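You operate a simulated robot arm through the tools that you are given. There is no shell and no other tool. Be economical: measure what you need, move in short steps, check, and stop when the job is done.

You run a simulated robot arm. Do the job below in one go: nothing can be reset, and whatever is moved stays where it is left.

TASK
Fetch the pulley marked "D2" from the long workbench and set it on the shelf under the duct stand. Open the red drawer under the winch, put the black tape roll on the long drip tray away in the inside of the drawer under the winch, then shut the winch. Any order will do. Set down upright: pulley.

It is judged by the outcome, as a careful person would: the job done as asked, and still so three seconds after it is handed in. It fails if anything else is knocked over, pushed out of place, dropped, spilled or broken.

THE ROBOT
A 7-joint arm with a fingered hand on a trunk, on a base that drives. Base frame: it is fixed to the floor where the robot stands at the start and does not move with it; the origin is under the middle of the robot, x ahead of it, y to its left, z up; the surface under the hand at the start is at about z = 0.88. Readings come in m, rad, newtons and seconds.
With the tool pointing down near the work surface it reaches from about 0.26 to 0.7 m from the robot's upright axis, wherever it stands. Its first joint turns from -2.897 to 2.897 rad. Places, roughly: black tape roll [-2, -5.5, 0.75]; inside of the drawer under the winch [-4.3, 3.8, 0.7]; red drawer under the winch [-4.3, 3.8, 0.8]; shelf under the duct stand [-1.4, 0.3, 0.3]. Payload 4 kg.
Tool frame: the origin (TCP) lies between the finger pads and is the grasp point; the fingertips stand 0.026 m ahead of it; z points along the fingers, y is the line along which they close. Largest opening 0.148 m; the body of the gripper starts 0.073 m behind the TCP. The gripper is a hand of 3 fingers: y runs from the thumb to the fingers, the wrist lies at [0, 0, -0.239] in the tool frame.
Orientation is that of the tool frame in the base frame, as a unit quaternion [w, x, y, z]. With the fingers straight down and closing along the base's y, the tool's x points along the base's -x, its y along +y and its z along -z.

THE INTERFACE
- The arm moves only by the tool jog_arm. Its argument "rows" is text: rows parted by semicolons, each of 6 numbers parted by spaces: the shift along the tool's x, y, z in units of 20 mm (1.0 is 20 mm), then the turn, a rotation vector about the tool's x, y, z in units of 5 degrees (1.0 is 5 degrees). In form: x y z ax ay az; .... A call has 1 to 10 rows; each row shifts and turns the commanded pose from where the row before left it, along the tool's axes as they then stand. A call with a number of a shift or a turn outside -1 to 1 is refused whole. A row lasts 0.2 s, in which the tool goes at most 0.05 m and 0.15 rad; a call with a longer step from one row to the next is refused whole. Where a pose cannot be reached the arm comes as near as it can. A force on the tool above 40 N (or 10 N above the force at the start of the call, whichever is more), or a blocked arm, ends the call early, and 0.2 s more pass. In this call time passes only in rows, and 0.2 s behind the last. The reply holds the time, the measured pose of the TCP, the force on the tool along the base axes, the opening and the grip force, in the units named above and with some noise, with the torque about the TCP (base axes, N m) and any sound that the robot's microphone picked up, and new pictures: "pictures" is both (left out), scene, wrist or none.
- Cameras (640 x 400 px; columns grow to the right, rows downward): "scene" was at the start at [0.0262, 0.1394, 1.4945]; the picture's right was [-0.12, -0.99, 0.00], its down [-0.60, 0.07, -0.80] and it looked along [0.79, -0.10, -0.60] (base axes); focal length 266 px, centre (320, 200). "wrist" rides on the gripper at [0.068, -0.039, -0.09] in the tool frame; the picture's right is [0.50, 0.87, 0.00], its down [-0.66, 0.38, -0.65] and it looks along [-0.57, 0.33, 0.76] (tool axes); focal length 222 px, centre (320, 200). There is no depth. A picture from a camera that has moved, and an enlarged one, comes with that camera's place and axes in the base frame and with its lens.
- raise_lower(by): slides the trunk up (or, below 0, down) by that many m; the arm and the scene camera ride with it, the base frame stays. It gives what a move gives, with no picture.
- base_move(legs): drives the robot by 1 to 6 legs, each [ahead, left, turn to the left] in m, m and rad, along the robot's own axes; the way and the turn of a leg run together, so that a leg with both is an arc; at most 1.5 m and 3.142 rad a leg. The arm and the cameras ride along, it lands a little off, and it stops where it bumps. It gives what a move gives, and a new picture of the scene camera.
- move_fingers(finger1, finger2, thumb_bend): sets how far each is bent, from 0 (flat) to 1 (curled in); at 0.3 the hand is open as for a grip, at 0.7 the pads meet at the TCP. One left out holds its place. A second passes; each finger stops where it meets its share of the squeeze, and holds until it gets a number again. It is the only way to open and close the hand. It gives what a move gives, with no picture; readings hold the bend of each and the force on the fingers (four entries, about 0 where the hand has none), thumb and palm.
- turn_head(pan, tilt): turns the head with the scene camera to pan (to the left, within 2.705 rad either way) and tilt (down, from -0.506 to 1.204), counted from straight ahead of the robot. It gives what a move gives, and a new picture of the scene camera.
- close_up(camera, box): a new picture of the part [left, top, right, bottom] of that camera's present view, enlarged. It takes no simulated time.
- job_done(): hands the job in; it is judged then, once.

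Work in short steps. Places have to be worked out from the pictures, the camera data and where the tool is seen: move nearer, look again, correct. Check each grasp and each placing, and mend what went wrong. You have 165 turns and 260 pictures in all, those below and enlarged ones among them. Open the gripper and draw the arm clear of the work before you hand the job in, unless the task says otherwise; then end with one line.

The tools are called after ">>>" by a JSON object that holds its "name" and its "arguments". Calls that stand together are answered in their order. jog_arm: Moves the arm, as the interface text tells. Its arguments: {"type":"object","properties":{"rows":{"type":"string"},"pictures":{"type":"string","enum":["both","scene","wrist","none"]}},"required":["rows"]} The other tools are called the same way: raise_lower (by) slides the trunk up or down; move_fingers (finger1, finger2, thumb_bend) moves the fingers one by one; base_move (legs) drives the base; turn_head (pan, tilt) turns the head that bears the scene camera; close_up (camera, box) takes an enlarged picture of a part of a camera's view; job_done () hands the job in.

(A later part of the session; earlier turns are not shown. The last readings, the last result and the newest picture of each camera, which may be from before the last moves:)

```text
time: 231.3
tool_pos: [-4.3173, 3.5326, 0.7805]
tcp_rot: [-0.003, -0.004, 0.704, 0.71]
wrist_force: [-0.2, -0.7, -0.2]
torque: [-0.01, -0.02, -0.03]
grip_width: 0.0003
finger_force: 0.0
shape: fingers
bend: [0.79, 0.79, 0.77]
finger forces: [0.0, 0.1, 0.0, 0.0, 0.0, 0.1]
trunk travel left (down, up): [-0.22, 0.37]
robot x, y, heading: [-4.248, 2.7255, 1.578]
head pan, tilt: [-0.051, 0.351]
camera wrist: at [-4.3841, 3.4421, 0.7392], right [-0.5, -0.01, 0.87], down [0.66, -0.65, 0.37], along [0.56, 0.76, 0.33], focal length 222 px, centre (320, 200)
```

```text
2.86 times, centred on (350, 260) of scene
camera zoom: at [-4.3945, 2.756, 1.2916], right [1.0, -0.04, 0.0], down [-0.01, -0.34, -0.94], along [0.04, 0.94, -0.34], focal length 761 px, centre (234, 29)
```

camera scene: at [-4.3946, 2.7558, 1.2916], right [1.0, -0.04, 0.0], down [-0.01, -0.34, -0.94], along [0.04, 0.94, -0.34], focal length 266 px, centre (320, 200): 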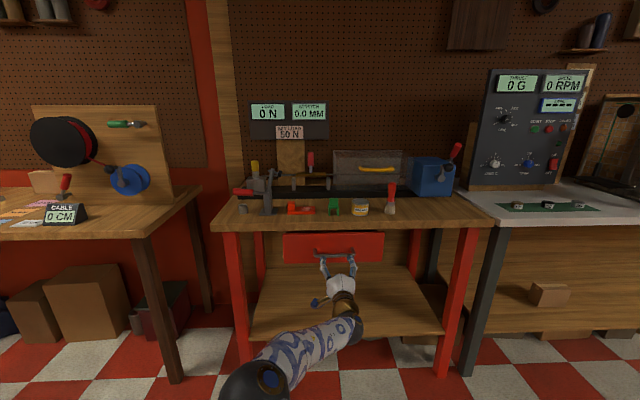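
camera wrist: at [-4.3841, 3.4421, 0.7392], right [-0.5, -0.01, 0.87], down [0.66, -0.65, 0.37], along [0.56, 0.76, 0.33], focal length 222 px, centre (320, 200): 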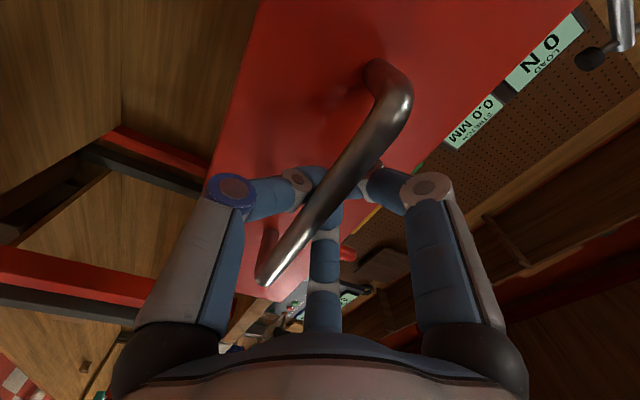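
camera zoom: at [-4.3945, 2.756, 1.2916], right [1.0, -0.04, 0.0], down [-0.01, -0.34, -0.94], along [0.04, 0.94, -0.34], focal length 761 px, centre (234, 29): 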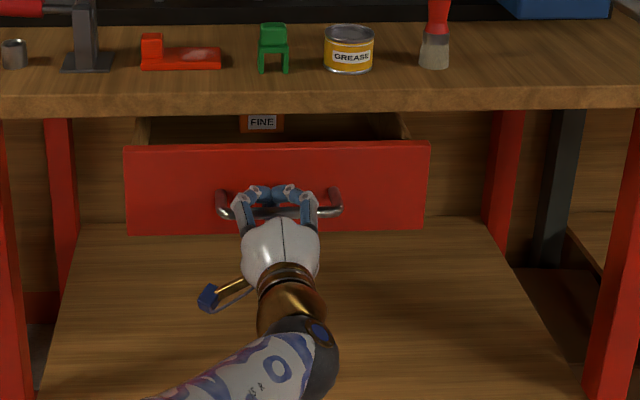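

The drawer is sliding out (a "FINE" block is inside). Keep pulling.

>>> {"name": "jog_arm", "arguments": {"rows": "0 0 -.8 0 0 0;0 0 -.8 0 0 0;0 0 -.8 0 0 0;0 0 -.8 0 0 0;0 0 -.8 0 0 0;0 0 -.8 0 0 0;0 0 -.8 0 0 0;0 0 -.8 0 0 0", "pictures": "scene"}}

>>> {"name": "close_up", "arguments": {"camera": "scene", "box": [230, 190, 450, 350]}}

```text
time: 233.1
tool_pos: [-4.3168, 3.4049, 0.7773]
tcp_rot: [-0.002, -0.003, 0.704, 0.71]
wrist_force: [0.2, 0.0, -0.6]
torque: [0.04, 0.0, 0.04]
grip_width: 0.0
finger_force: 0.0
shape: fingers
bend: [0.79, 0.79, 0.77]
finger forces: [0.0, 0.1, 0.0, 0.1, 0.0, 0.0]
trunk travel left (down, up): [-0.22, 0.37]
robot x, y, heading: [-4.2473, 2.7232, 1.575]
head pan, tilt: [-0.051, 0.351]
camera scene: at [-4.3945, 2.7559, 1.2915], right [1.0, -0.04, 0.0], down [-0.01, -0.34, -0.94], along [0.04, 0.94, -0.34], focal length 266 px, centre (320, 200)
```

scene: 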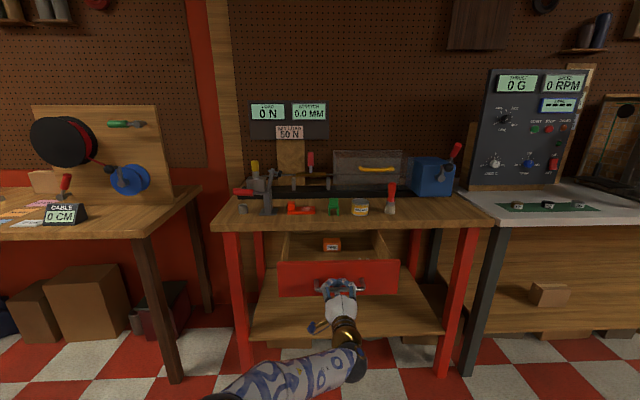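

```text
2.50 times, centred on (340, 270) of scene
camera zoom: at [-4.3945, 2.7559, 1.2915], right [1.0, -0.04, 0.0], down [-0.01, -0.34, -0.94], along [0.04, 0.94, -0.34], focal length 666 px, centre (270, 25)
```

zoom: 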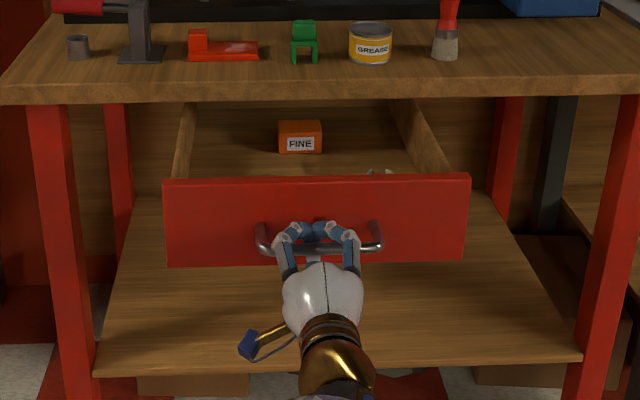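

About 0.18 m open. Pull 0.06 more, watching the force.

>>> {"name": "jog_arm", "arguments": {"rows": "0 0 -.6 0 0 0;0 0 -.6 0 0 0;0 0 -.6 0 0 0;0 0 -.6 0 0 0;0 0 -.6 0 0 0", "pictures": "scene"}}

>>> {"name": "close_up", "arguments": {"camera": "scene", "box": [230, 190, 450, 350]}}

```text
time: 234.3
tool_pos: [-4.3146, 3.3433, 0.7765]
tcp_rot: [-0.003, -0.003, 0.704, 0.71]
wrist_force: [-0.6, 0.8, -0.7]
torque: [-0.01, 0.01, 0.01]
grip_width: 0.0001
finger_force: 0.1
shape: fingers
bend: [0.8, 0.8, 0.78]
finger forces: [0.1, 0.0, 0.0, 0.0, 0.0, 0.1]
trunk travel left (down, up): [-0.22, 0.37]
robot x, y, heading: [-4.2447, 2.7261, 1.581]
head pan, tilt: [-0.051, 0.351]
camera scene: at [-4.3945, 2.756, 1.2916], right [1.0, -0.04, 0.0], down [-0.01, -0.34, -0.94], along [0.04, 0.94, -0.34], focal length 266 px, centre (320, 200)
```

scene: 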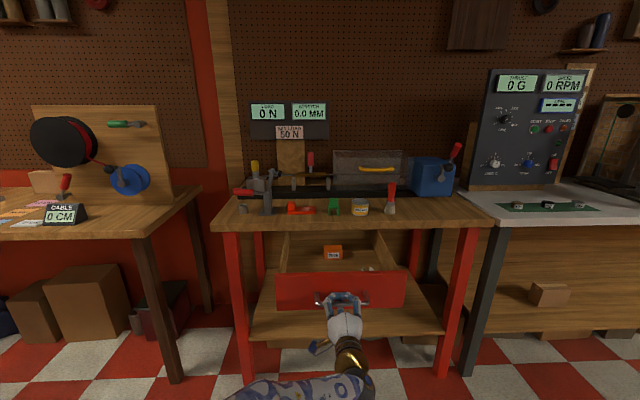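

```text
2.50 times, centred on (340, 270) of scene
camera zoom: at [-4.3945, 2.756, 1.2916], right [1.0, -0.04, 0.0], down [-0.01, -0.34, -0.94], along [0.04, 0.94, -0.34], focal length 666 px, centre (270, 25)
```

zoom: 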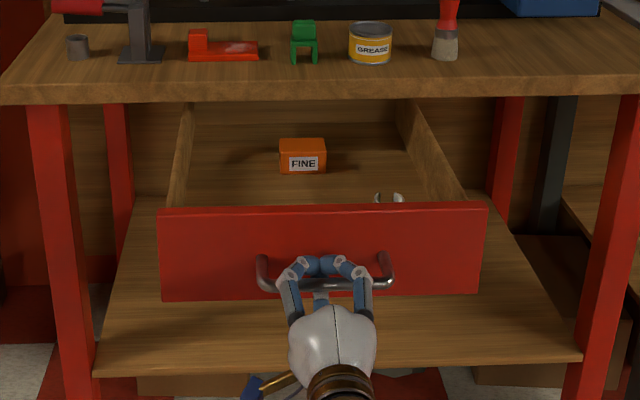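

Drawer is open about 0.24 m. Open the fingers and retreat straight back.

>>> {"name": "move_fingers", "arguments": {"finger1": 0.45, "finger2": 0.45, "thumb_bend": 0.45}}

>>> {"name": "base_move", "arguments": {"legs": [[-0.5, 0, 0]]}}

>>> {"name": "close_up", "arguments": {"camera": "scene", "box": [230, 150, 450, 310]}}

```text
time: 235.3
tool_pos: [-4.3151, 3.344, 0.7772]
tcp_rot: [-0.002, -0.004, 0.704, 0.71]
wrist_force: [-0.3, -0.2, 0.8]
torque: [0.01, -0.02, 0.0]
grip_width: 0.0783
finger_force: 0.0
shape: fingers
bend: [0.45, 0.45, 0.45]
finger forces: [0.0, 0.0, 0.0, 0.0, 0.0, 0.0]
trunk travel left (down, up): [-0.22, 0.37]
robot x, y, heading: [-4.2454, 2.7247, 1.578]
head pan, tilt: [-0.051, 0.351]
```

```text
time: 238.2
tool_pos: [-4.3068, 2.8442, 0.7782]
tcp_rot: [0.001, 0.0, 0.704, 0.71]
wrist_force: [-0.2, 0.2, 0.1]
torque: [0.01, -0.01, 0.04]
grip_width: 0.0782
finger_force: 0.0
shape: fingers
bend: [0.45, 0.45, 0.45]
finger forces: [0.1, 0.0, 0.0, 0.0, 0.0, 0.1]
trunk travel left (down, up): [-0.22, 0.37]
robot x, y, heading: [-4.2474, 2.2252, 1.563]
head pan, tilt: [-0.051, 0.351]
camera scene: at [-4.3924, 2.2566, 1.2915], right [1.0, -0.05, 0.0], down [-0.02, -0.34, -0.94], along [0.05, 0.94, -0.34], focal length 266 px, centre (320, 200)
```

scene: 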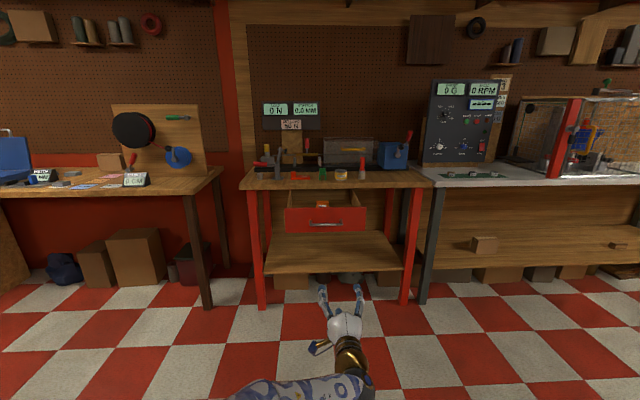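

```text
2.50 times, centred on (340, 230) of scene
camera zoom: at [-4.3924, 2.2566, 1.2915], right [1.0, -0.05, 0.0], down [-0.02, -0.34, -0.94], along [0.05, 0.94, -0.34], focal length 666 px, centre (270, 125)
```

zoom: 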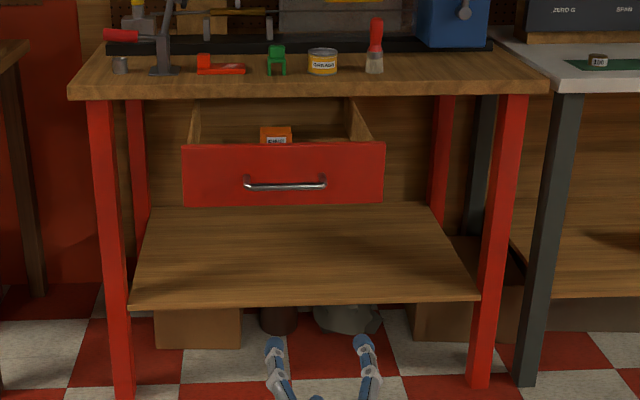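

Drawer stays open. Return the hand to vertical (one 120° combined turn), then head to the tape.

>>> {"name": "jog_arm", "arguments": {"rows": "0 0 0 .577 .577 -.577;0 0 0 .577 .577 -.577;0 0 0 .577 .577 -.577;0 0 0 .577 .577 -.577;0 0 0 .577 .577 -.577;0 0 0 .577 .577 -.577;0 0 0 .577 .577 -.577;0 0 0 .577 .577 -.577;0 0 0 .577 .577 -.577;0 0 0 .577 .577 -.577", "pictures": "none"}}

>>> {"name": "jog_arm", "arguments": {"rows": "0 0 0 .577 .577 -.577;0 0 0 .577 .577 -.577;0 0 0 .577 .577 -.577;0 0 0 .577 .577 -.577;0 0 0 .577 .577 -.577;0 0 0 .577 .577 -.577;0 0 0 .577 .577 -.577;0 0 0 .577 .577 -.577;0 0 0 .577 .577 -.577;0 0 0 .577 .577 -.577", "pictures": "none"}}

>>> {"name": "jog_arm", "arguments": {"rows": "0 0 0 .577 .577 -.577;0 0 0 .577 .577 -.577;0 0 0 .577 .577 -.577;0 0 0 .577 .577 -.577;1 0 0 0 0 0;1 0 0 0 0 0;1 0 0 0 0 0;1 0 0 0 0 0;1 0 0 0 0 0;1 0 0 0 0 0", "pictures": "none"}}

>>> {"name": "jog_arm", "arguments": {"rows": "1 0 0 0 0 0;1 0 0 0 0 0;1 0 0 0 0 0;1 0 0 0 0 0", "pictures": "none"}}

>>> {"name": "raise_lower", "arguments": {"by": 0.3}}

>>> {"name": "base_move", "arguments": {"legs": [[0, 0, 1.57], [0, 0, 1.57]]}}

>>> {"name": "turn_head", "arguments": {"pan": 0.3, "tilt": 0.3}}

```text
time: 240.4
tool_pos: [-4.306, 2.8426, 0.7756]
tcp_rot: [0.003, -0.345, 0.812, 0.471]
wrist_force: [-0.1, -0.6, 1.0]
torque: [-0.03, -0.02, 0.03]
grip_width: 0.0784
finger_force: 0.1
shape: fingers
bend: [0.45, 0.45, 0.45]
finger forces: [0.0, 0.0, 0.0, 0.0, 0.0, 0.0]
trunk travel left (down, up): [-0.22, 0.37]
robot x, y, heading: [-4.2442, 2.2216, 1.568]
head pan, tilt: [-0.051, 0.351]
```

```text
time: 242.6
tool_pos: [-4.3066, 2.8437, 0.7763]
tcp_rot: [0.002, -0.624, 0.767, 0.146]
wrist_force: [-0.4, 0.3, 0.3]
torque: [0.01, 0.02, 0.0]
grip_width: 0.0784
finger_force: 0.1
shape: fingers
bend: [0.45, 0.45, 0.45]
finger forces: [0.0, 0.1, 0.1, 0.0, 0.0, 0.0]
trunk travel left (down, up): [-0.22, 0.37]
robot x, y, heading: [-4.2447, 2.2221, 1.573]
head pan, tilt: [-0.051, 0.351]
```

```text
time: 244.8
tool_pos: [-4.306, 2.7212, 0.7743]
tcp_rot: [0.002, -0.706, 0.708, 0.004]
wrist_force: [0.0, -0.5, -1.2]
torque: [0.01, 0.03, 0.03]
grip_width: 0.0784
finger_force: 0.0
shape: fingers
bend: [0.45, 0.45, 0.45]
finger forces: [0.1, 0.1, 0.0, 0.0, 0.1, 0.0]
trunk travel left (down, up): [-0.22, 0.37]
robot x, y, heading: [-4.2492, 2.2217, 1.569]
head pan, tilt: [-0.051, 0.351]
```

```text
time: 245.8
tool_pos: [-4.3081, 2.6448, 0.7748]
tcp_rot: [0.003, -0.706, 0.708, 0.004]
wrist_force: [0.6, 0.3, 0.3]
torque: [0.03, -0.01, -0.03]
grip_width: 0.0783
finger_force: 0.1
shape: fingers
bend: [0.45, 0.45, 0.45]
finger forces: [0.1, 0.0, 0.1, 0.0, 0.0, 0.1]
trunk travel left (down, up): [-0.22, 0.37]
robot x, y, heading: [-4.2467, 2.2241, 1.565]
head pan, tilt: [-0.051, 0.351]
```

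```text
time: 248.8
tool_pos: [-4.3086, 2.6443, 1.0735]
tcp_rot: [0.003, -0.706, 0.708, 0.005]
wrist_force: [0.7, -0.4, 0.4]
torque: [-0.01, -0.01, -0.03]
grip_width: 0.0781
finger_force: 0.1
shape: fingers
bend: [0.45, 0.45, 0.45]
finger forces: [0.1, 0.1, 0.0, 0.0, 0.1, 0.0]
trunk travel left (down, up): [-0.52, 0.07]
robot x, y, heading: [-4.2438, 2.2212, 1.568]
head pan, tilt: [-0.051, 0.351]
```

```text
time: 256.9
tool_pos: [-4.1751, 1.8062, 1.0744]
tcp_rot: [0.004, 0.702, 0.712, -0.003]
wrist_force: [0.8, 0.3, -0.6]
torque: [-0.02, -0.02, -0.01]
grip_width: 0.0785
finger_force: 0.1
shape: fingers
bend: [0.45, 0.45, 0.45]
finger forces: [0.1, 0.0, 0.0, 0.1, 0.0, 0.0]
trunk travel left (down, up): [-0.52, 0.07]
robot x, y, heading: [-4.2496, 2.226, -1.551]
head pan, tilt: [-0.051, 0.351]
camera scene: at [-4.0989, 2.1929, 1.5916], right [-1.0, 0.03, 0.0], down [0.01, 0.34, -0.94], along [-0.03, -0.94, -0.34], focal length 266 px, centre (320, 200)
```

scene: 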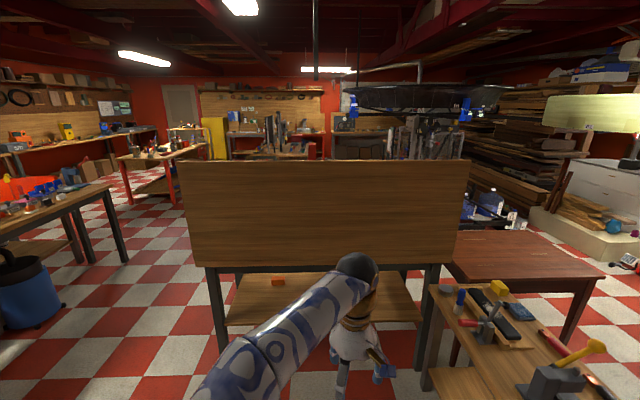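

```text
time: 257.7
tool_pos: [-4.1758, 1.8056, 1.0733]
tcp_rot: [0.004, 0.701, 0.713, -0.002]
wrist_force: [-0.5, -0.6, -0.6]
torque: [-0.03, -0.03, 0.02]
grip_width: 0.0781
finger_force: 0.1
shape: fingers
bend: [0.45, 0.45, 0.45]
finger forces: [0.0, 0.0, 0.0, 0.0, 0.0, 0.1]
trunk travel left (down, up): [-0.52, 0.07]
robot x, y, heading: [-4.2471, 2.2259, -1.553]
head pan, tilt: [0.3, 0.3]
camera scene: at [-4.0668, 2.1972, 1.5963], right [-0.95, -0.31, 0.0], down [-0.09, 0.28, -0.96], along [0.3, -0.91, -0.3], focal length 266 px, centre (320, 200)
```

scene: 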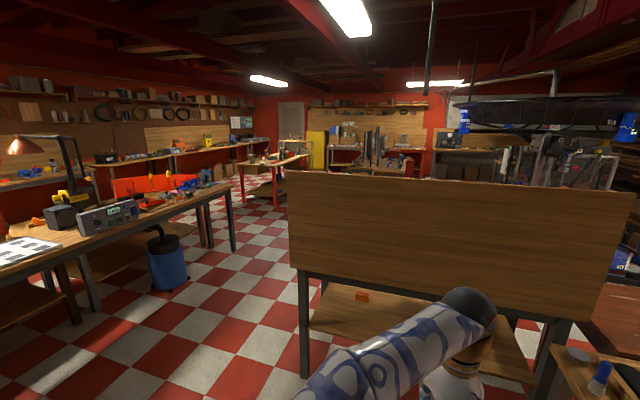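

Ahead is a tall-backed bench; the aisle at x≈-2.9 is clear. Slide left 1.37 and drive down it 3 m.

>>> {"name": "base_move", "arguments": {"legs": [[0, 1.37, -0.018], [1.5, 0, 0], [1.4, 0, 0]]}}

>>> {"name": "turn_head", "arguments": {"pan": 0.0, "tilt": 0.3}}

```text
time: 278.3
tool_pos: [-2.9841, -1.1516, 1.0733]
tcp_rot: [0.004, 0.722, 0.692, -0.004]
wrist_force: [0.4, -0.1, 0.1]
torque: [0.01, -0.01, 0.02]
grip_width: 0.0784
finger_force: 0.0
shape: fingers
bend: [0.45, 0.45, 0.45]
finger forces: [0.1, 0.1, 0.1, 0.0, 0.0, 0.0]
trunk travel left (down, up): [-0.52, 0.07]
robot x, y, heading: [-3.0313, -0.7249, -1.61]
head pan, tilt: [0.3, 0.3]
camera scene: at [-2.8537, -0.7662, 1.5963], right [-0.97, -0.26, 0.0], down [-0.08, 0.29, -0.96], along [0.25, -0.92, -0.3], focal length 266 px, centre (320, 200)
```

scene: 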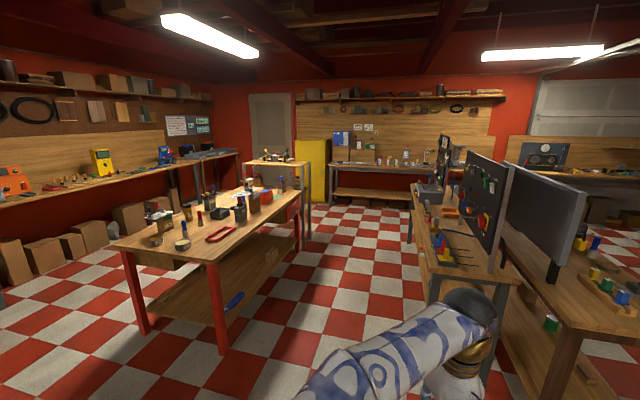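

```text
time: 279.1
tool_pos: [-2.9841, -1.1504, 1.0738]
tcp_rot: [0.005, 0.721, 0.693, -0.003]
wrist_force: [-0.2, -0.5, 0.2]
torque: [-0.04, 0.02, -0.02]
grip_width: 0.0782
finger_force: 0.1
shape: fingers
bend: [0.45, 0.45, 0.45]
finger forces: [0.0, 0.1, 0.0, 0.0, 0.1, 0.0]
trunk travel left (down, up): [-0.52, 0.07]
robot x, y, heading: [-3.0307, -0.7272, -1.612]
head pan, tilt: [0.0, 0.3]
camera scene: at [-2.8814, -0.7693, 1.5963], right [-1.0, 0.04, 0.0], down [0.01, 0.3, -0.96], along [-0.04, -0.95, -0.3], focal length 266 px, centre (320, 200)
```

scene: 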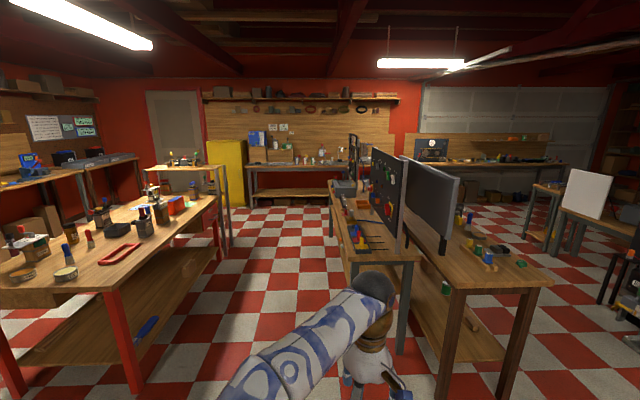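

The tape's bench runs along the far wall. Drive down the aisle at x≈-2.45 to y≈-3.7.

>>> {"name": "base_move", "arguments": {"legs": [[0, 0.5, 0.04], [1.5, 0, 0], [1.4, 0, 0]]}}

>>> {"name": "turn_head", "arguments": {"pan": 0.15, "tilt": 0.45}}

>>> {"name": "close_up", "arguments": {"camera": "scene", "box": [180, 80, 480, 270]}}

```text
time: 295.5
tool_pos: [-2.4913, -4.0344, 1.074]
tcp_rot: [0.004, 0.708, 0.706, -0.002]
wrist_force: [0.2, 0.2, -0.4]
torque: [-0.02, -0.02, -0.01]
grip_width: 0.0781
finger_force: 0.0
shape: fingers
bend: [0.45, 0.45, 0.45]
finger forces: [0.1, 0.1, 0.0, 0.0, 0.0, 0.0]
trunk travel left (down, up): [-0.52, 0.07]
robot x, y, heading: [-2.5561, -3.6131, -1.569]
head pan, tilt: [0.0, 0.3]
camera scene: at [-2.404, -3.6488, 1.5963], right [-1.0, 0.0, 0.0], down [0.0, 0.3, -0.96], along [0.0, -0.96, -0.3], focal length 266 px, centre (320, 200)
```

scene: 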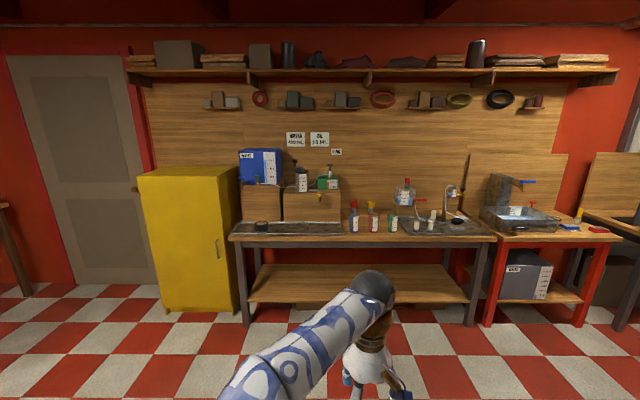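

```text
time: 296.2
tool_pos: [-2.492, -4.0343, 1.0727]
tcp_rot: [0.005, 0.708, 0.706, -0.003]
wrist_force: [-0.8, 0.5, -0.3]
torque: [0.0, 0.0, 0.0]
grip_width: 0.0783
finger_force: 0.0
shape: fingers
bend: [0.45, 0.45, 0.45]
finger forces: [0.1, 0.1, 0.0, 0.0, 0.0, 0.0]
trunk travel left (down, up): [-0.52, 0.07]
robot x, y, heading: [-2.5561, -3.6133, -1.567]
head pan, tilt: [0.15, 0.45]
camera scene: at [-2.3903, -3.6463, 1.5824], right [-0.99, -0.15, 0.0], down [-0.07, 0.43, -0.9], along [0.14, -0.89, -0.43], focal length 266 px, centre (320, 200)
```

scene: 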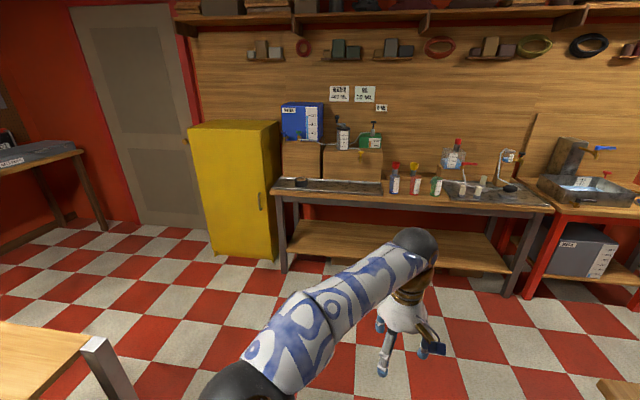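

```text
2.11 times, centred on (330, 175) of scene
camera zoom: at [-2.3903, -3.6463, 1.5824], right [-0.99, -0.15, 0.0], down [-0.07, 0.43, -0.9], along [0.14, -0.89, -0.43], focal length 561 px, centre (299, 253)
```

zoom: 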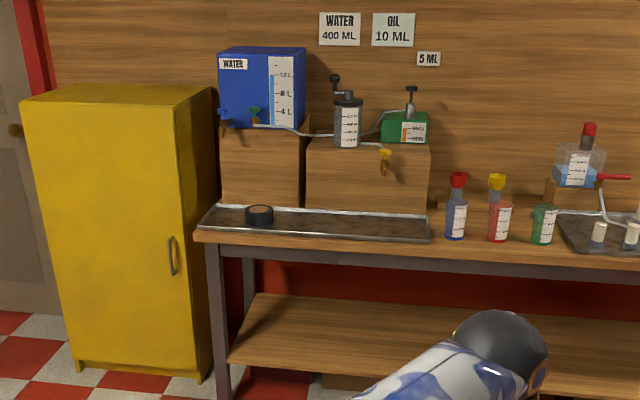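

The black tape roll is at the left end of the long drip tray, about (-1.92, -5.65). Drive to stand before it.

>>> {"name": "base_move", "arguments": {"legs": [[0, 0.6, 0], [1.15, 0, 0]]}}

>>> {"name": "turn_head", "arguments": {"pan": 0.0, "tilt": 0.75}}

>>> {"name": "jog_arm", "arguments": {"rows": "0 0 0 0 0 0", "pictures": "wrist"}}

```text
time: 299.0
tool_pos: [-2.0904, -4.0327, 1.0719]
tcp_rot: [0.002, 0.735, 0.678, -0.005]
wrist_force: [1.2, -0.3, -0.7]
torque: [0.06, 0.05, 0.01]
grip_width: 0.0785
finger_force: 0.1
shape: fingers
bend: [0.45, 0.45, 0.45]
finger forces: [0.0, 0.0, 0.1, 0.0, 0.0, 0.0]
trunk travel left (down, up): [-0.52, 0.07]
robot x, y, heading: [-2.1271, -3.6046, -1.648]
head pan, tilt: [0.15, 0.45]
stopped in leg 1: the robot was blocked; the commanded pose is now the measured one
camera scene: at [-1.9639, -3.6515, 1.5818], right [-1.0, -0.08, 0.0], down [-0.04, 0.44, -0.9], along [0.07, -0.9, -0.44], focal length 266 px, centre (320, 200)
```

scene: 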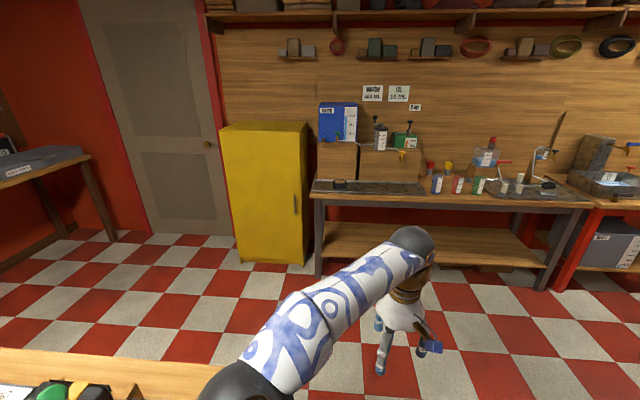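

```text
time: 299.8
tool_pos: [-2.0917, -4.0313, 1.0734]
tcp_rot: [0.004, 0.735, 0.678, -0.004]
wrist_force: [-0.1, 0.3, -0.1]
torque: [0.0, -0.04, -0.01]
grip_width: 0.0787
finger_force: 0.2
shape: fingers
bend: [0.45, 0.45, 0.45]
finger forces: [0.1, 0.0, 0.0, 0.0, 0.0, 0.0]
trunk travel left (down, up): [-0.52, 0.07]
robot x, y, heading: [-2.1296, -3.6117, -1.644]
head pan, tilt: [0.0, 0.75]
camera scene: at [-1.9798, -3.6406, 1.556], right [-1.0, 0.07, 0.0], down [0.05, 0.68, -0.73], along [-0.05, -0.73, -0.68], focal length 266 px, centre (320, 200)
```

scene: 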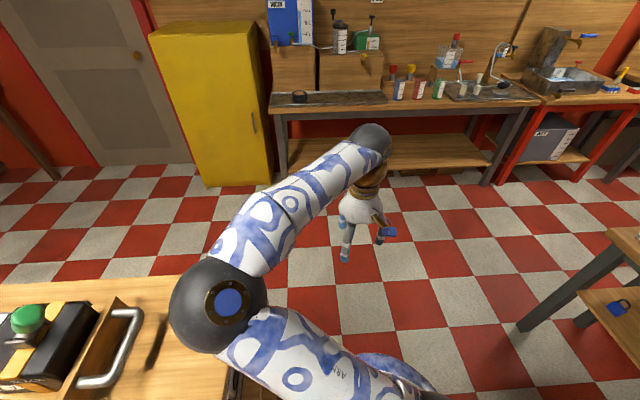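

```text
time: 300.2
tool_pos: [-2.0917, -4.0317, 1.0739]
tcp_rot: [0.003, 0.736, 0.677, -0.004]
wrist_force: [-0.3, 0.4, 0.2]
torque: [-0.01, -0.01, -0.03]
grip_width: 0.0783
finger_force: 0.1
shape: fingers
bend: [0.45, 0.45, 0.45]
finger forces: [0.0, 0.1, 0.0, 0.0, 0.0, 0.0]
trunk travel left (down, up): [-0.52, 0.07]
robot x, y, heading: [-2.128, -3.6061, -1.637]
head pan, tilt: [0.0, 0.75]
camera wrist: at [-2.1263, -3.9597, 1.1635], right [0.9, 0.43, -0.01], down [0.32, -0.68, 0.66], along [0.28, -0.6, -0.75], focal length 222 px, centre (320, 200)
```

wrist: 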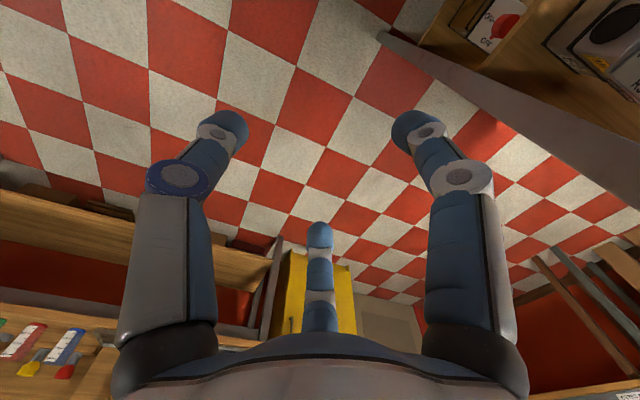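

I bumped the small table on my left. Ease off to the right, drive forward past it, then look back to check it.

>>> {"name": "base_move", "arguments": {"legs": [[0, -0.12, 0.07], [0.95, 0, 0]]}}

>>> {"name": "turn_head", "arguments": {"pan": 1.9, "tilt": 0.5}}

```text
time: 306.1
tool_pos: [-2.1654, -4.9761, 1.0742]
tcp_rot: [0.003, 0.703, 0.711, -0.004]
wrist_force: [0.3, 0.0, -1.0]
torque: [-0.01, 0.0, 0.01]
grip_width: 0.0785
finger_force: 0.1
shape: fingers
bend: [0.45, 0.45, 0.45]
finger forces: [0.0, 0.0, 0.0, 0.0, 0.0, 0.0]
trunk travel left (down, up): [-0.52, 0.07]
robot x, y, heading: [-2.2433, -4.5519, -1.554]
head pan, tilt: [0.0, 0.75]
camera scene: at [-2.0888, -4.5759, 1.5559], right [-1.0, -0.02, 0.0], down [-0.01, 0.68, -0.73], along [0.01, -0.73, -0.68], focal length 266 px, centre (320, 200)
```

scene: 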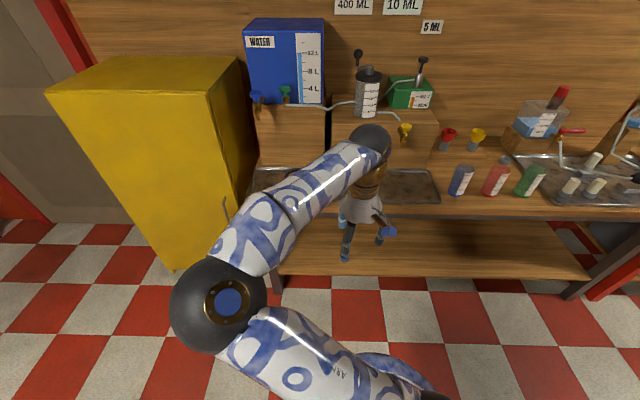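

```text
time: 307.9
tool_pos: [-2.1669, -4.9752, 1.074]
tcp_rot: [0.004, 0.703, 0.711, -0.003]
wrist_force: [0.6, 0.1, 0.4]
torque: [0.0, 0.01, -0.02]
grip_width: 0.0783
finger_force: 0.1
shape: fingers
bend: [0.45, 0.45, 0.45]
finger forces: [0.0, 0.1, 0.1, 0.0, 0.0, 0.0]
trunk travel left (down, up): [-0.52, 0.07]
robot x, y, heading: [-2.2404, -4.5501, -1.55]
head pan, tilt: [1.901, 0.499]
camera scene: at [-2.005, -4.4617, 1.5779], right [0.34, -0.94, 0.0], down [-0.45, -0.16, -0.88], along [0.82, 0.3, -0.48], focal length 266 px, centre (320, 200)
```

scene: 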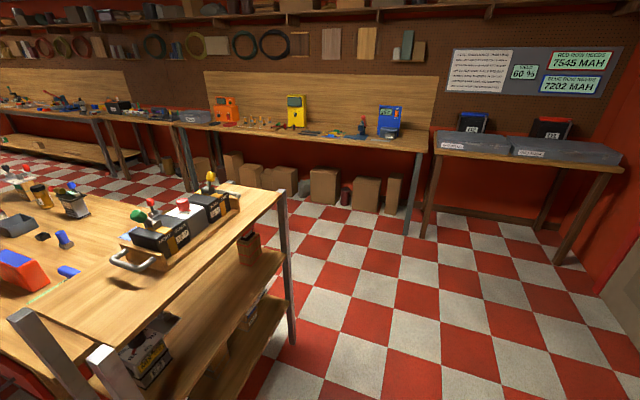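

The small table's items are undisturbed. Move left 0.25 and ahead 0.42 to bring the tape within reach.

>>> {"name": "base_move", "arguments": {"legs": [[0, 0.25, -0.02], [0.42, 0, 0]]}}

>>> {"name": "turn_head", "arguments": {"pan": 0.0, "tilt": 0.85}}

>>> {"name": "jog_arm", "arguments": {"rows": "0 0 0 0 0 0", "pictures": "wrist"}}

```text
time: 312.0
tool_pos: [-1.9279, -5.3996, 1.0737]
tcp_rot: [0.004, 0.714, 0.7, -0.004]
wrist_force: [-0.5, 0.9, -0.2]
torque: [0.0, -0.02, 0.02]
grip_width: 0.0785
finger_force: 0.1
shape: fingers
bend: [0.45, 0.45, 0.45]
finger forces: [0.0, 0.1, 0.1, 0.0, 0.1, 0.0]
trunk travel left (down, up): [-0.52, 0.07]
robot x, y, heading: [-1.9893, -4.9791, -1.583]
head pan, tilt: [1.901, 0.499]
camera scene: at [-1.7528, -4.8913, 1.5779], right [0.32, -0.95, 0.0], down [-0.45, -0.15, -0.88], along [0.83, 0.28, -0.48], focal length 266 px, centre (320, 200)
```

scene: 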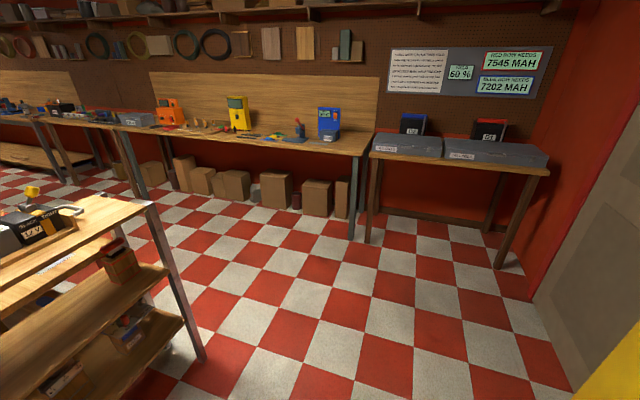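

```text
time: 313.8
tool_pos: [-1.927, -5.3993, 1.074]
tcp_rot: [0.003, 0.714, 0.7, -0.005]
wrist_force: [-0.1, 0.9, 0.7]
torque: [-0.01, 0.01, -0.05]
grip_width: 0.0785
finger_force: 0.1
shape: fingers
bend: [0.45, 0.45, 0.45]
finger forces: [0.1, 0.0, 0.0, 0.1, 0.0, 0.0]
trunk travel left (down, up): [-0.52, 0.07]
robot x, y, heading: [-1.9911, -4.9783, -1.582]
head pan, tilt: [0.0, 0.85]
camera scene: at [-1.8398, -4.9979, 1.5479], right [-1.0, 0.01, 0.0], down [0.01, 0.75, -0.66], along [-0.01, -0.66, -0.75], focal length 266 px, centre (320, 200)
```

scene: 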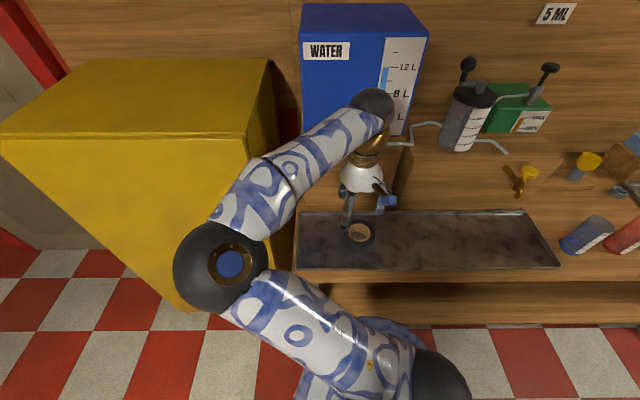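

```text
time: 314.2
tool_pos: [-1.9287, -5.3998, 1.0735]
tcp_rot: [0.004, 0.714, 0.7, -0.003]
wrist_force: [0.4, 0.0, 0.9]
torque: [-0.02, -0.01, -0.02]
grip_width: 0.0787
finger_force: 0.0
shape: fingers
bend: [0.45, 0.45, 0.45]
finger forces: [0.2, 0.1, 0.1, 0.0, 0.0, 0.1]
trunk travel left (down, up): [-0.52, 0.07]
robot x, y, heading: [-1.9906, -4.9797, -1.577]
head pan, tilt: [0.0, 0.85]
camera wrist: at [-1.9663, -5.3301, 1.1635], right [0.88, 0.48, -0.01], down [0.37, -0.66, 0.66], along [0.32, -0.58, -0.75], focal length 222 px, centre (320, 200)
```

wrist: 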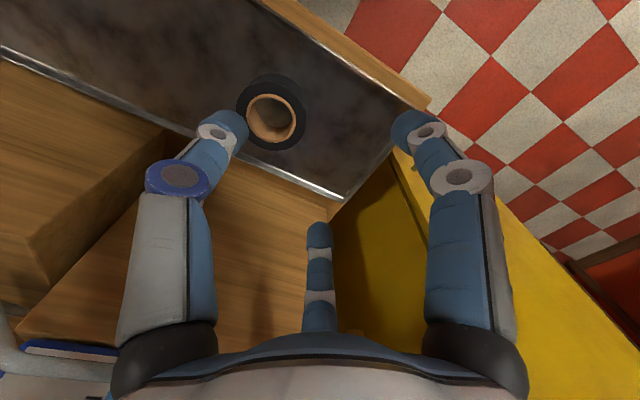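

The tape lies flat in the tray near (-1.976, -5.495), ~0.105 m across. I open the hand and move over it while turning 90° so the thumb faces me and no finger points at the stand behind.

>>> {"name": "move_fingers", "arguments": {"finger1": 0.28, "finger2": 0.28, "thumb_bend": 0.28}}

>>> {"name": "jog_arm", "arguments": {"rows": "-.8 -.5 0 0 0 0;-.8 -.5 0 0 0 0;-.8 -.5 0 0 0 0;-.8 -.4 0 0 0 0;-.8 -.4 0 0 0 0;0 0 0 0 0 1;0 0 0 0 0 1;0 0 0 0 0 1;0 0 0 0 0 1;0 0 0 0 0 1", "pictures": "none"}}

>>> {"name": "jog_arm", "arguments": {"rows": "0 0 0 0 0 1;0 0 0 0 0 1;0 0 0 0 0 1;0 0 0 0 0 1;0 0 0 0 0 1;0 0 0 0 0 1;0 0 0 0 0 1;0 0 0 0 0 1;0 0 0 0 0 1;0 0 0 0 0 1", "pictures": "none"}}

>>> {"name": "jog_arm", "arguments": {"rows": "0 0 0 0 0 1;0 0 0 0 0 1;0 0 0 0 0 .7", "pictures": "both"}}

```text
time: 315.2
tool_pos: [-1.9289, -5.4, 1.0738]
tcp_rot: [0.004, 0.714, 0.7, -0.004]
wrist_force: [0.3, 0.3, 0.8]
torque: [0.0, -0.01, 0.04]
grip_width: 0.1306
finger_force: 0.1
shape: fingers
bend: [0.28, 0.28, 0.28]
finger forces: [0.0, 0.0, 0.1, 0.0, 0.0, 0.1]
trunk travel left (down, up): [-0.52, 0.07]
robot x, y, heading: [-1.9885, -4.9764, -1.581]
head pan, tilt: [0.0, 0.85]
```

```text
time: 317.4
tool_pos: [-1.9753, -5.479, 1.0768]
tcp_rot: [0.005, 0.849, 0.528, -0.003]
wrist_force: [-0.3, 1.0, -0.5]
torque: [0.01, 0.0, 0.0]
grip_width: 0.1306
finger_force: 0.0
shape: fingers
bend: [0.28, 0.28, 0.28]
finger forces: [0.0, 0.0, 0.0, 0.0, 0.0, 0.0]
trunk travel left (down, up): [-0.52, 0.07]
robot x, y, heading: [-1.9915, -4.9766, -1.581]
head pan, tilt: [0.0, 0.85]
```

```text
time: 319.6
tool_pos: [-1.9759, -5.4785, 1.0761]
tcp_rot: [0.005, 0.993, 0.12, 0.0]
wrist_force: [-0.4, 0.6, -1.2]
torque: [0.02, -0.02, -0.02]
grip_width: 0.1307
finger_force: 0.0
shape: fingers
bend: [0.28, 0.28, 0.28]
finger forces: [0.0, 0.0, 0.1, 0.0, 0.0, 0.1]
trunk travel left (down, up): [-0.52, 0.07]
robot x, y, heading: [-1.9899, -4.9755, -1.583]
head pan, tilt: [0.0, 0.85]
```

```text
time: 320.4
tool_pos: [-1.9765, -5.4793, 1.074]
tcp_rot: [0.005, 1.0, 0.004, -0.001]
wrist_force: [0.7, -0.3, 0.4]
torque: [-0.03, 0.0, 0.01]
grip_width: 0.1307
finger_force: 0.0
shape: fingers
bend: [0.28, 0.28, 0.28]
finger forces: [0.0, 0.1, 0.0, 0.1, 0.0, 0.0]
trunk travel left (down, up): [-0.52, 0.07]
robot x, y, heading: [-1.9878, -4.9761, -1.579]
head pan, tilt: [0.0, 0.85]
camera scene: at [-1.8399, -4.9979, 1.5479], right [-1.0, 0.01, 0.0], down [0.01, 0.75, -0.66], along [-0.01, -0.66, -0.75], focal length 266 px, centre (320, 200)
camera wrist: at [-1.909, -5.4383, 1.1652], right [0.5, -0.86, 0.01], down [-0.65, -0.37, 0.66], along [-0.57, -0.34, -0.75], focal length 222 px, centre (320, 200)
```

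scene: 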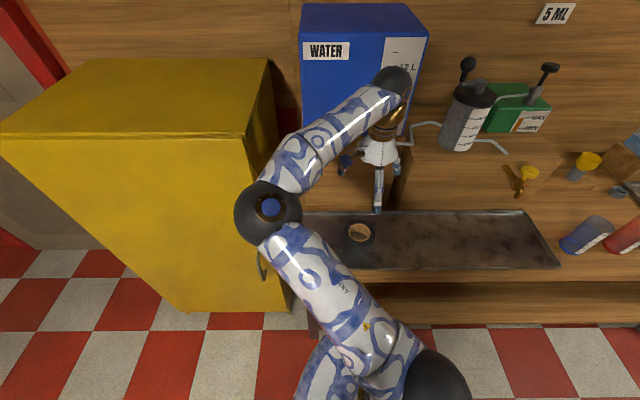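
wrist: 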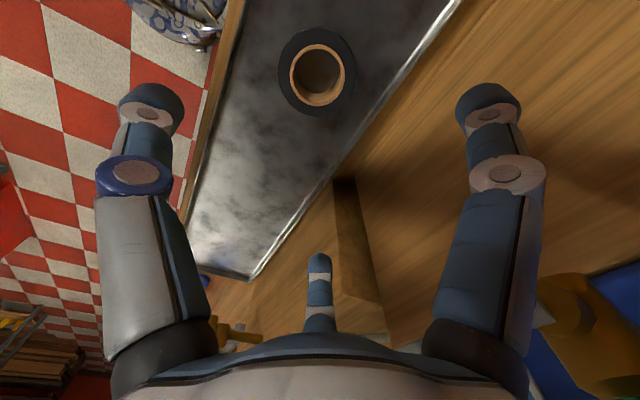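

Tape centre is directly below the TCP, (-1.975, -5.474), with room behind it. Lowering 0.2 m.

>>> {"name": "jog_arm", "arguments": {"rows": "0 0 1 0 0 0;0 0 1 0 0 0;0 0 1 0 0 0;0 0 1 0 0 0;0 0 1 0 0 0;0 0 1 0 0 0;0 0 1 0 0 0;0 0 1 0 0 0;0 0 1 0 0 0;0 0 1 0 0 0", "pictures": "both"}}

```text
time: 322.6
tool_pos: [-1.9758, -5.4823, 0.8743]
tcp_rot: [0.005, 1.0, 0.003, -0.001]
wrist_force: [0.3, -0.9, 0.3]
torque: [-0.04, 0.0, -0.01]
grip_width: 0.1305
finger_force: 0.1
shape: fingers
bend: [0.28, 0.28, 0.28]
finger forces: [0.0, 0.0, 0.0, 0.0, 0.1, 0.0]
trunk travel left (down, up): [-0.52, 0.07]
robot x, y, heading: [-1.9901, -4.9738, -1.579]
head pan, tilt: [0.0, 0.85]
camera scene: at [-1.8399, -4.998, 1.5479], right [-1.0, 0.01, 0.0], down [0.01, 0.75, -0.66], along [-0.01, -0.66, -0.75], focal length 266 px, centre (320, 200)
camera wrist: at [-1.908, -5.4412, 0.9646], right [0.51, -0.86, 0.01], down [-0.65, -0.38, 0.66], along [-0.56, -0.34, -0.75], focal length 222 px, centre (320, 200)
```

scene: 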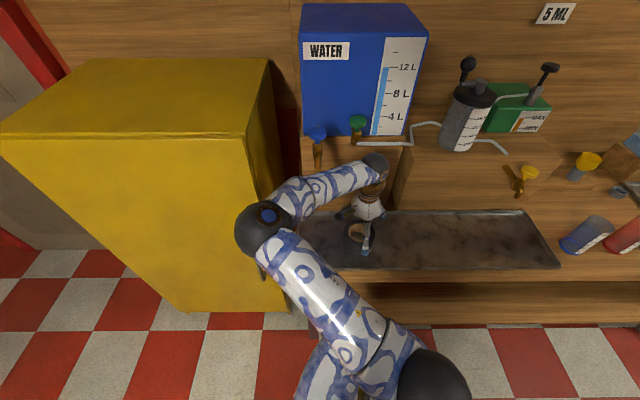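
wrist: 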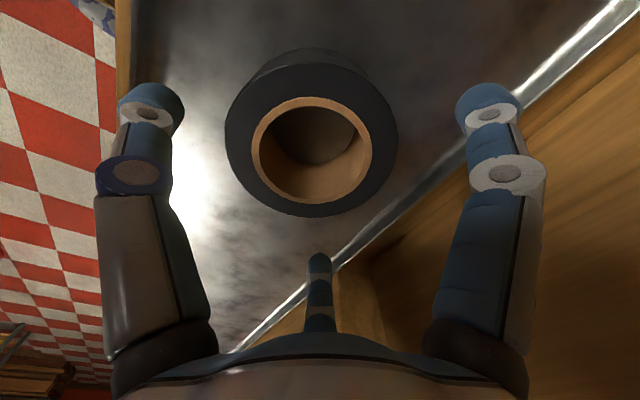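

Tape top is ~z 0.82–0.84 and ~0.11 wide. Open wider, trim the centring, and lower 0.05 to check.

>>> {"name": "move_fingers", "arguments": {"finger1": 0.22, "finger2": 0.22, "thumb_bend": 0.22}}

>>> {"name": "jog_arm", "arguments": {"rows": ".2 -.4 .5 0 0 0;0 0 .7 0 0 0;0 0 .7 0 0 0", "pictures": "both"}}

>>> {"name": "close_up", "arguments": {"camera": "scene", "box": [300, 140, 440, 280]}}

```text
time: 323.6
tool_pos: [-1.9748, -5.4827, 0.8749]
tcp_rot: [0.005, 1.0, 0.003, -0.001]
wrist_force: [0.9, 0.0, -0.3]
torque: [0.0, -0.02, -0.01]
grip_width: 0.1425
finger_force: 0.0
shape: fingers
bend: [0.22, 0.22, 0.22]
finger forces: [0.1, 0.0, 0.1, 0.0, 0.0, 0.0]
trunk travel left (down, up): [-0.52, 0.07]
robot x, y, heading: [-1.9905, -4.9747, -1.579]
head pan, tilt: [0.0, 0.85]
```

```text
time: 324.4
tool_pos: [-1.9728, -5.4742, 0.8384]
tcp_rot: [0.006, 1.0, 0.004, 0.0]
wrist_force: [0.2, -0.8, -0.6]
torque: [0.0, -0.01, -0.01]
grip_width: 0.1431
finger_force: 0.1
shape: fingers
bend: [0.22, 0.22, 0.22]
finger forces: [0.0, 0.1, 0.0, 0.0, 0.1, 0.0]
trunk travel left (down, up): [-0.52, 0.07]
robot x, y, heading: [-1.9936, -4.9797, -1.578]
head pan, tilt: [0.0, 0.85]
camera scene: at [-1.8399, -4.998, 1.5479], right [-1.0, 0.01, 0.0], down [0.01, 0.75, -0.66], along [-0.01, -0.66, -0.75], focal length 266 px, centre (320, 200)
camera wrist: at [-1.9048, -5.4333, 0.9277], right [0.51, -0.86, 0.01], down [-0.65, -0.38, 0.66], along [-0.56, -0.34, -0.75], focal length 222 px, centre (320, 200)
```

scene: 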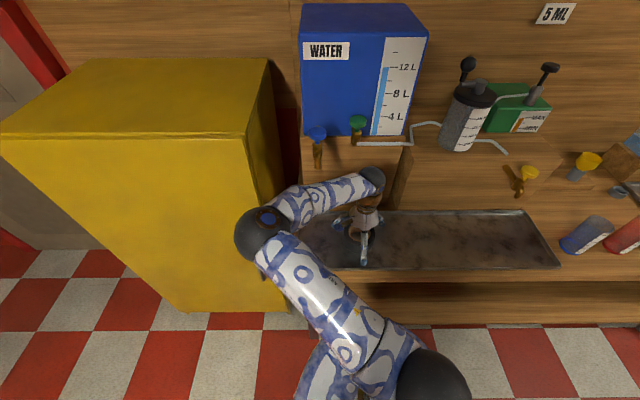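
wrist: 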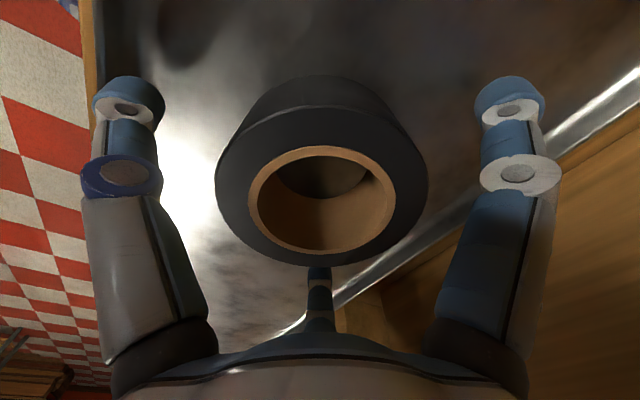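

```text
2.86 times, centred on (370, 210) of scene
camera zoom: at [-1.8399, -4.998, 1.5479], right [-1.0, 0.01, 0.0], down [0.01, 0.75, -0.66], along [-0.01, -0.66, -0.75], focal length 761 px, centre (177, 171)
```

zoom: 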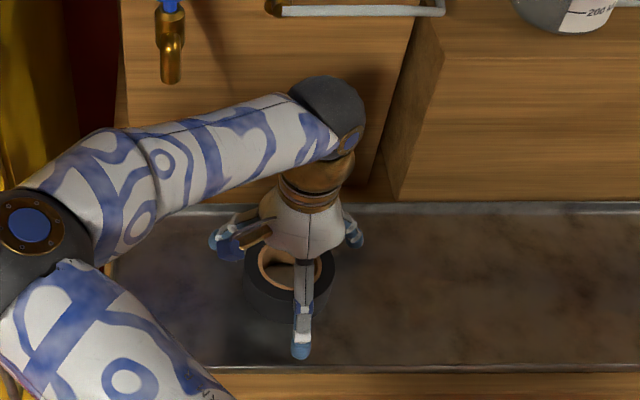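

Centred: tape ≈0.117 wide with its top at ~0.836. Lower 25 mm more and close.

>>> {"name": "jog_arm", "arguments": {"rows": "0 0 .5 0 0 0;0 0 .4 0 0 0;0 0 .35 0 0 0", "pictures": "wrist"}}

>>> {"name": "move_fingers", "arguments": {"finger1": 0.7, "finger2": 0.7, "thumb_bend": 0.7}}

>>> {"name": "jog_arm", "arguments": {"rows": "0 0 0 0 0 0", "pictures": "wrist"}}

```text
time: 325.1
tool_pos: [-1.9716, -5.4781, 0.8221]
tcp_rot: [0.011, 1.0, 0.005, -0.001]
wrist_force: [0.7, 0.2, 26.3]
torque: [1.04, -0.03, -0.13]
grip_width: 0.1463
finger_force: 13.2
shape: fingers
bend: [0.22, 0.22, 0.2]
finger forces: [5.9, 4.9, 0.1, 0.0, 15.7, 0.1]
trunk travel left (down, up): [-0.52, 0.07]
robot x, y, heading: [-1.9898, -4.9773, -1.584]
head pan, tilt: [0.0, 0.85]
stopped in row 3: the force on the tool passed its limit at 53 N (the readings are from after the stop); the commanded pose is now the measured one
camera wrist: at [-1.9047, -5.4359, 0.9127], right [0.51, -0.86, 0.02], down [-0.65, -0.37, 0.66], along [-0.57, -0.35, -0.75], focal length 222 px, centre (320, 200)
```

wrist: 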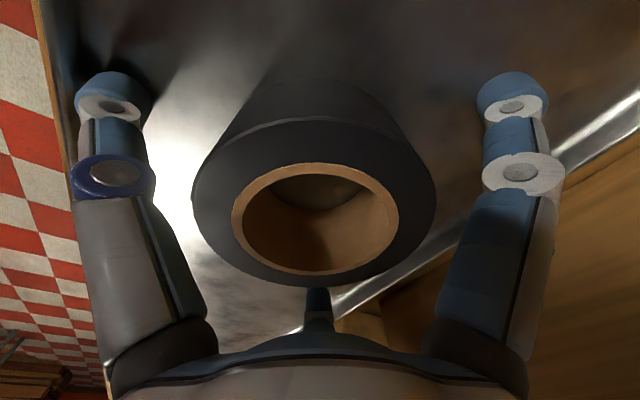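

```text
time: 325.5
tool_pos: [-1.9727, -5.4777, 0.8251]
tcp_rot: [0.013, 1.0, 0.005, -0.001]
wrist_force: [0.9, 5.3, 32.6]
torque: [1.13, -0.02, -0.13]
grip_width: 0.1411
finger_force: 16.8
shape: fingers
bend: [0.25, 0.26, 0.31]
finger forces: [7.4, 7.4, 0.0, 0.0, 18.5, 0.0]
trunk travel left (down, up): [-0.52, 0.07]
robot x, y, heading: [-1.9911, -4.9736, -1.58]
head pan, tilt: [0.0, 0.85]
stopped: the force on the tool passed its limit at 42 N (the readings are from after the stop); the commanded pose is now the measured one
```

```text
time: 325.9
tool_pos: [-1.971, -5.479, 0.8259]
tcp_rot: [0.012, 1.0, 0.004, -0.002]
wrist_force: [1.0, 4.8, 43.1]
torque: [1.39, 0.03, -0.13]
grip_width: 0.1409
finger_force: 21.5
shape: fingers
bend: [0.25, 0.26, 0.31]
finger forces: [9.5, 9.9, 0.0, 0.1, 23.0, 0.0]
trunk travel left (down, up): [-0.52, 0.07]
robot x, y, heading: [-1.9918, -4.9774, -1.58]
head pan, tilt: [0.0, 0.85]
camera wrist: at [-1.9048, -5.4354, 0.9142], right [0.51, -0.86, 0.02], down [-0.65, -0.37, 0.66], along [-0.57, -0.35, -0.75], focal length 222 px, centre (320, 200)
```

wrist: 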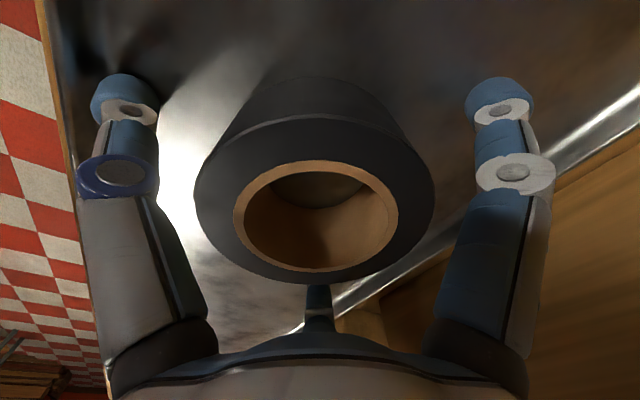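

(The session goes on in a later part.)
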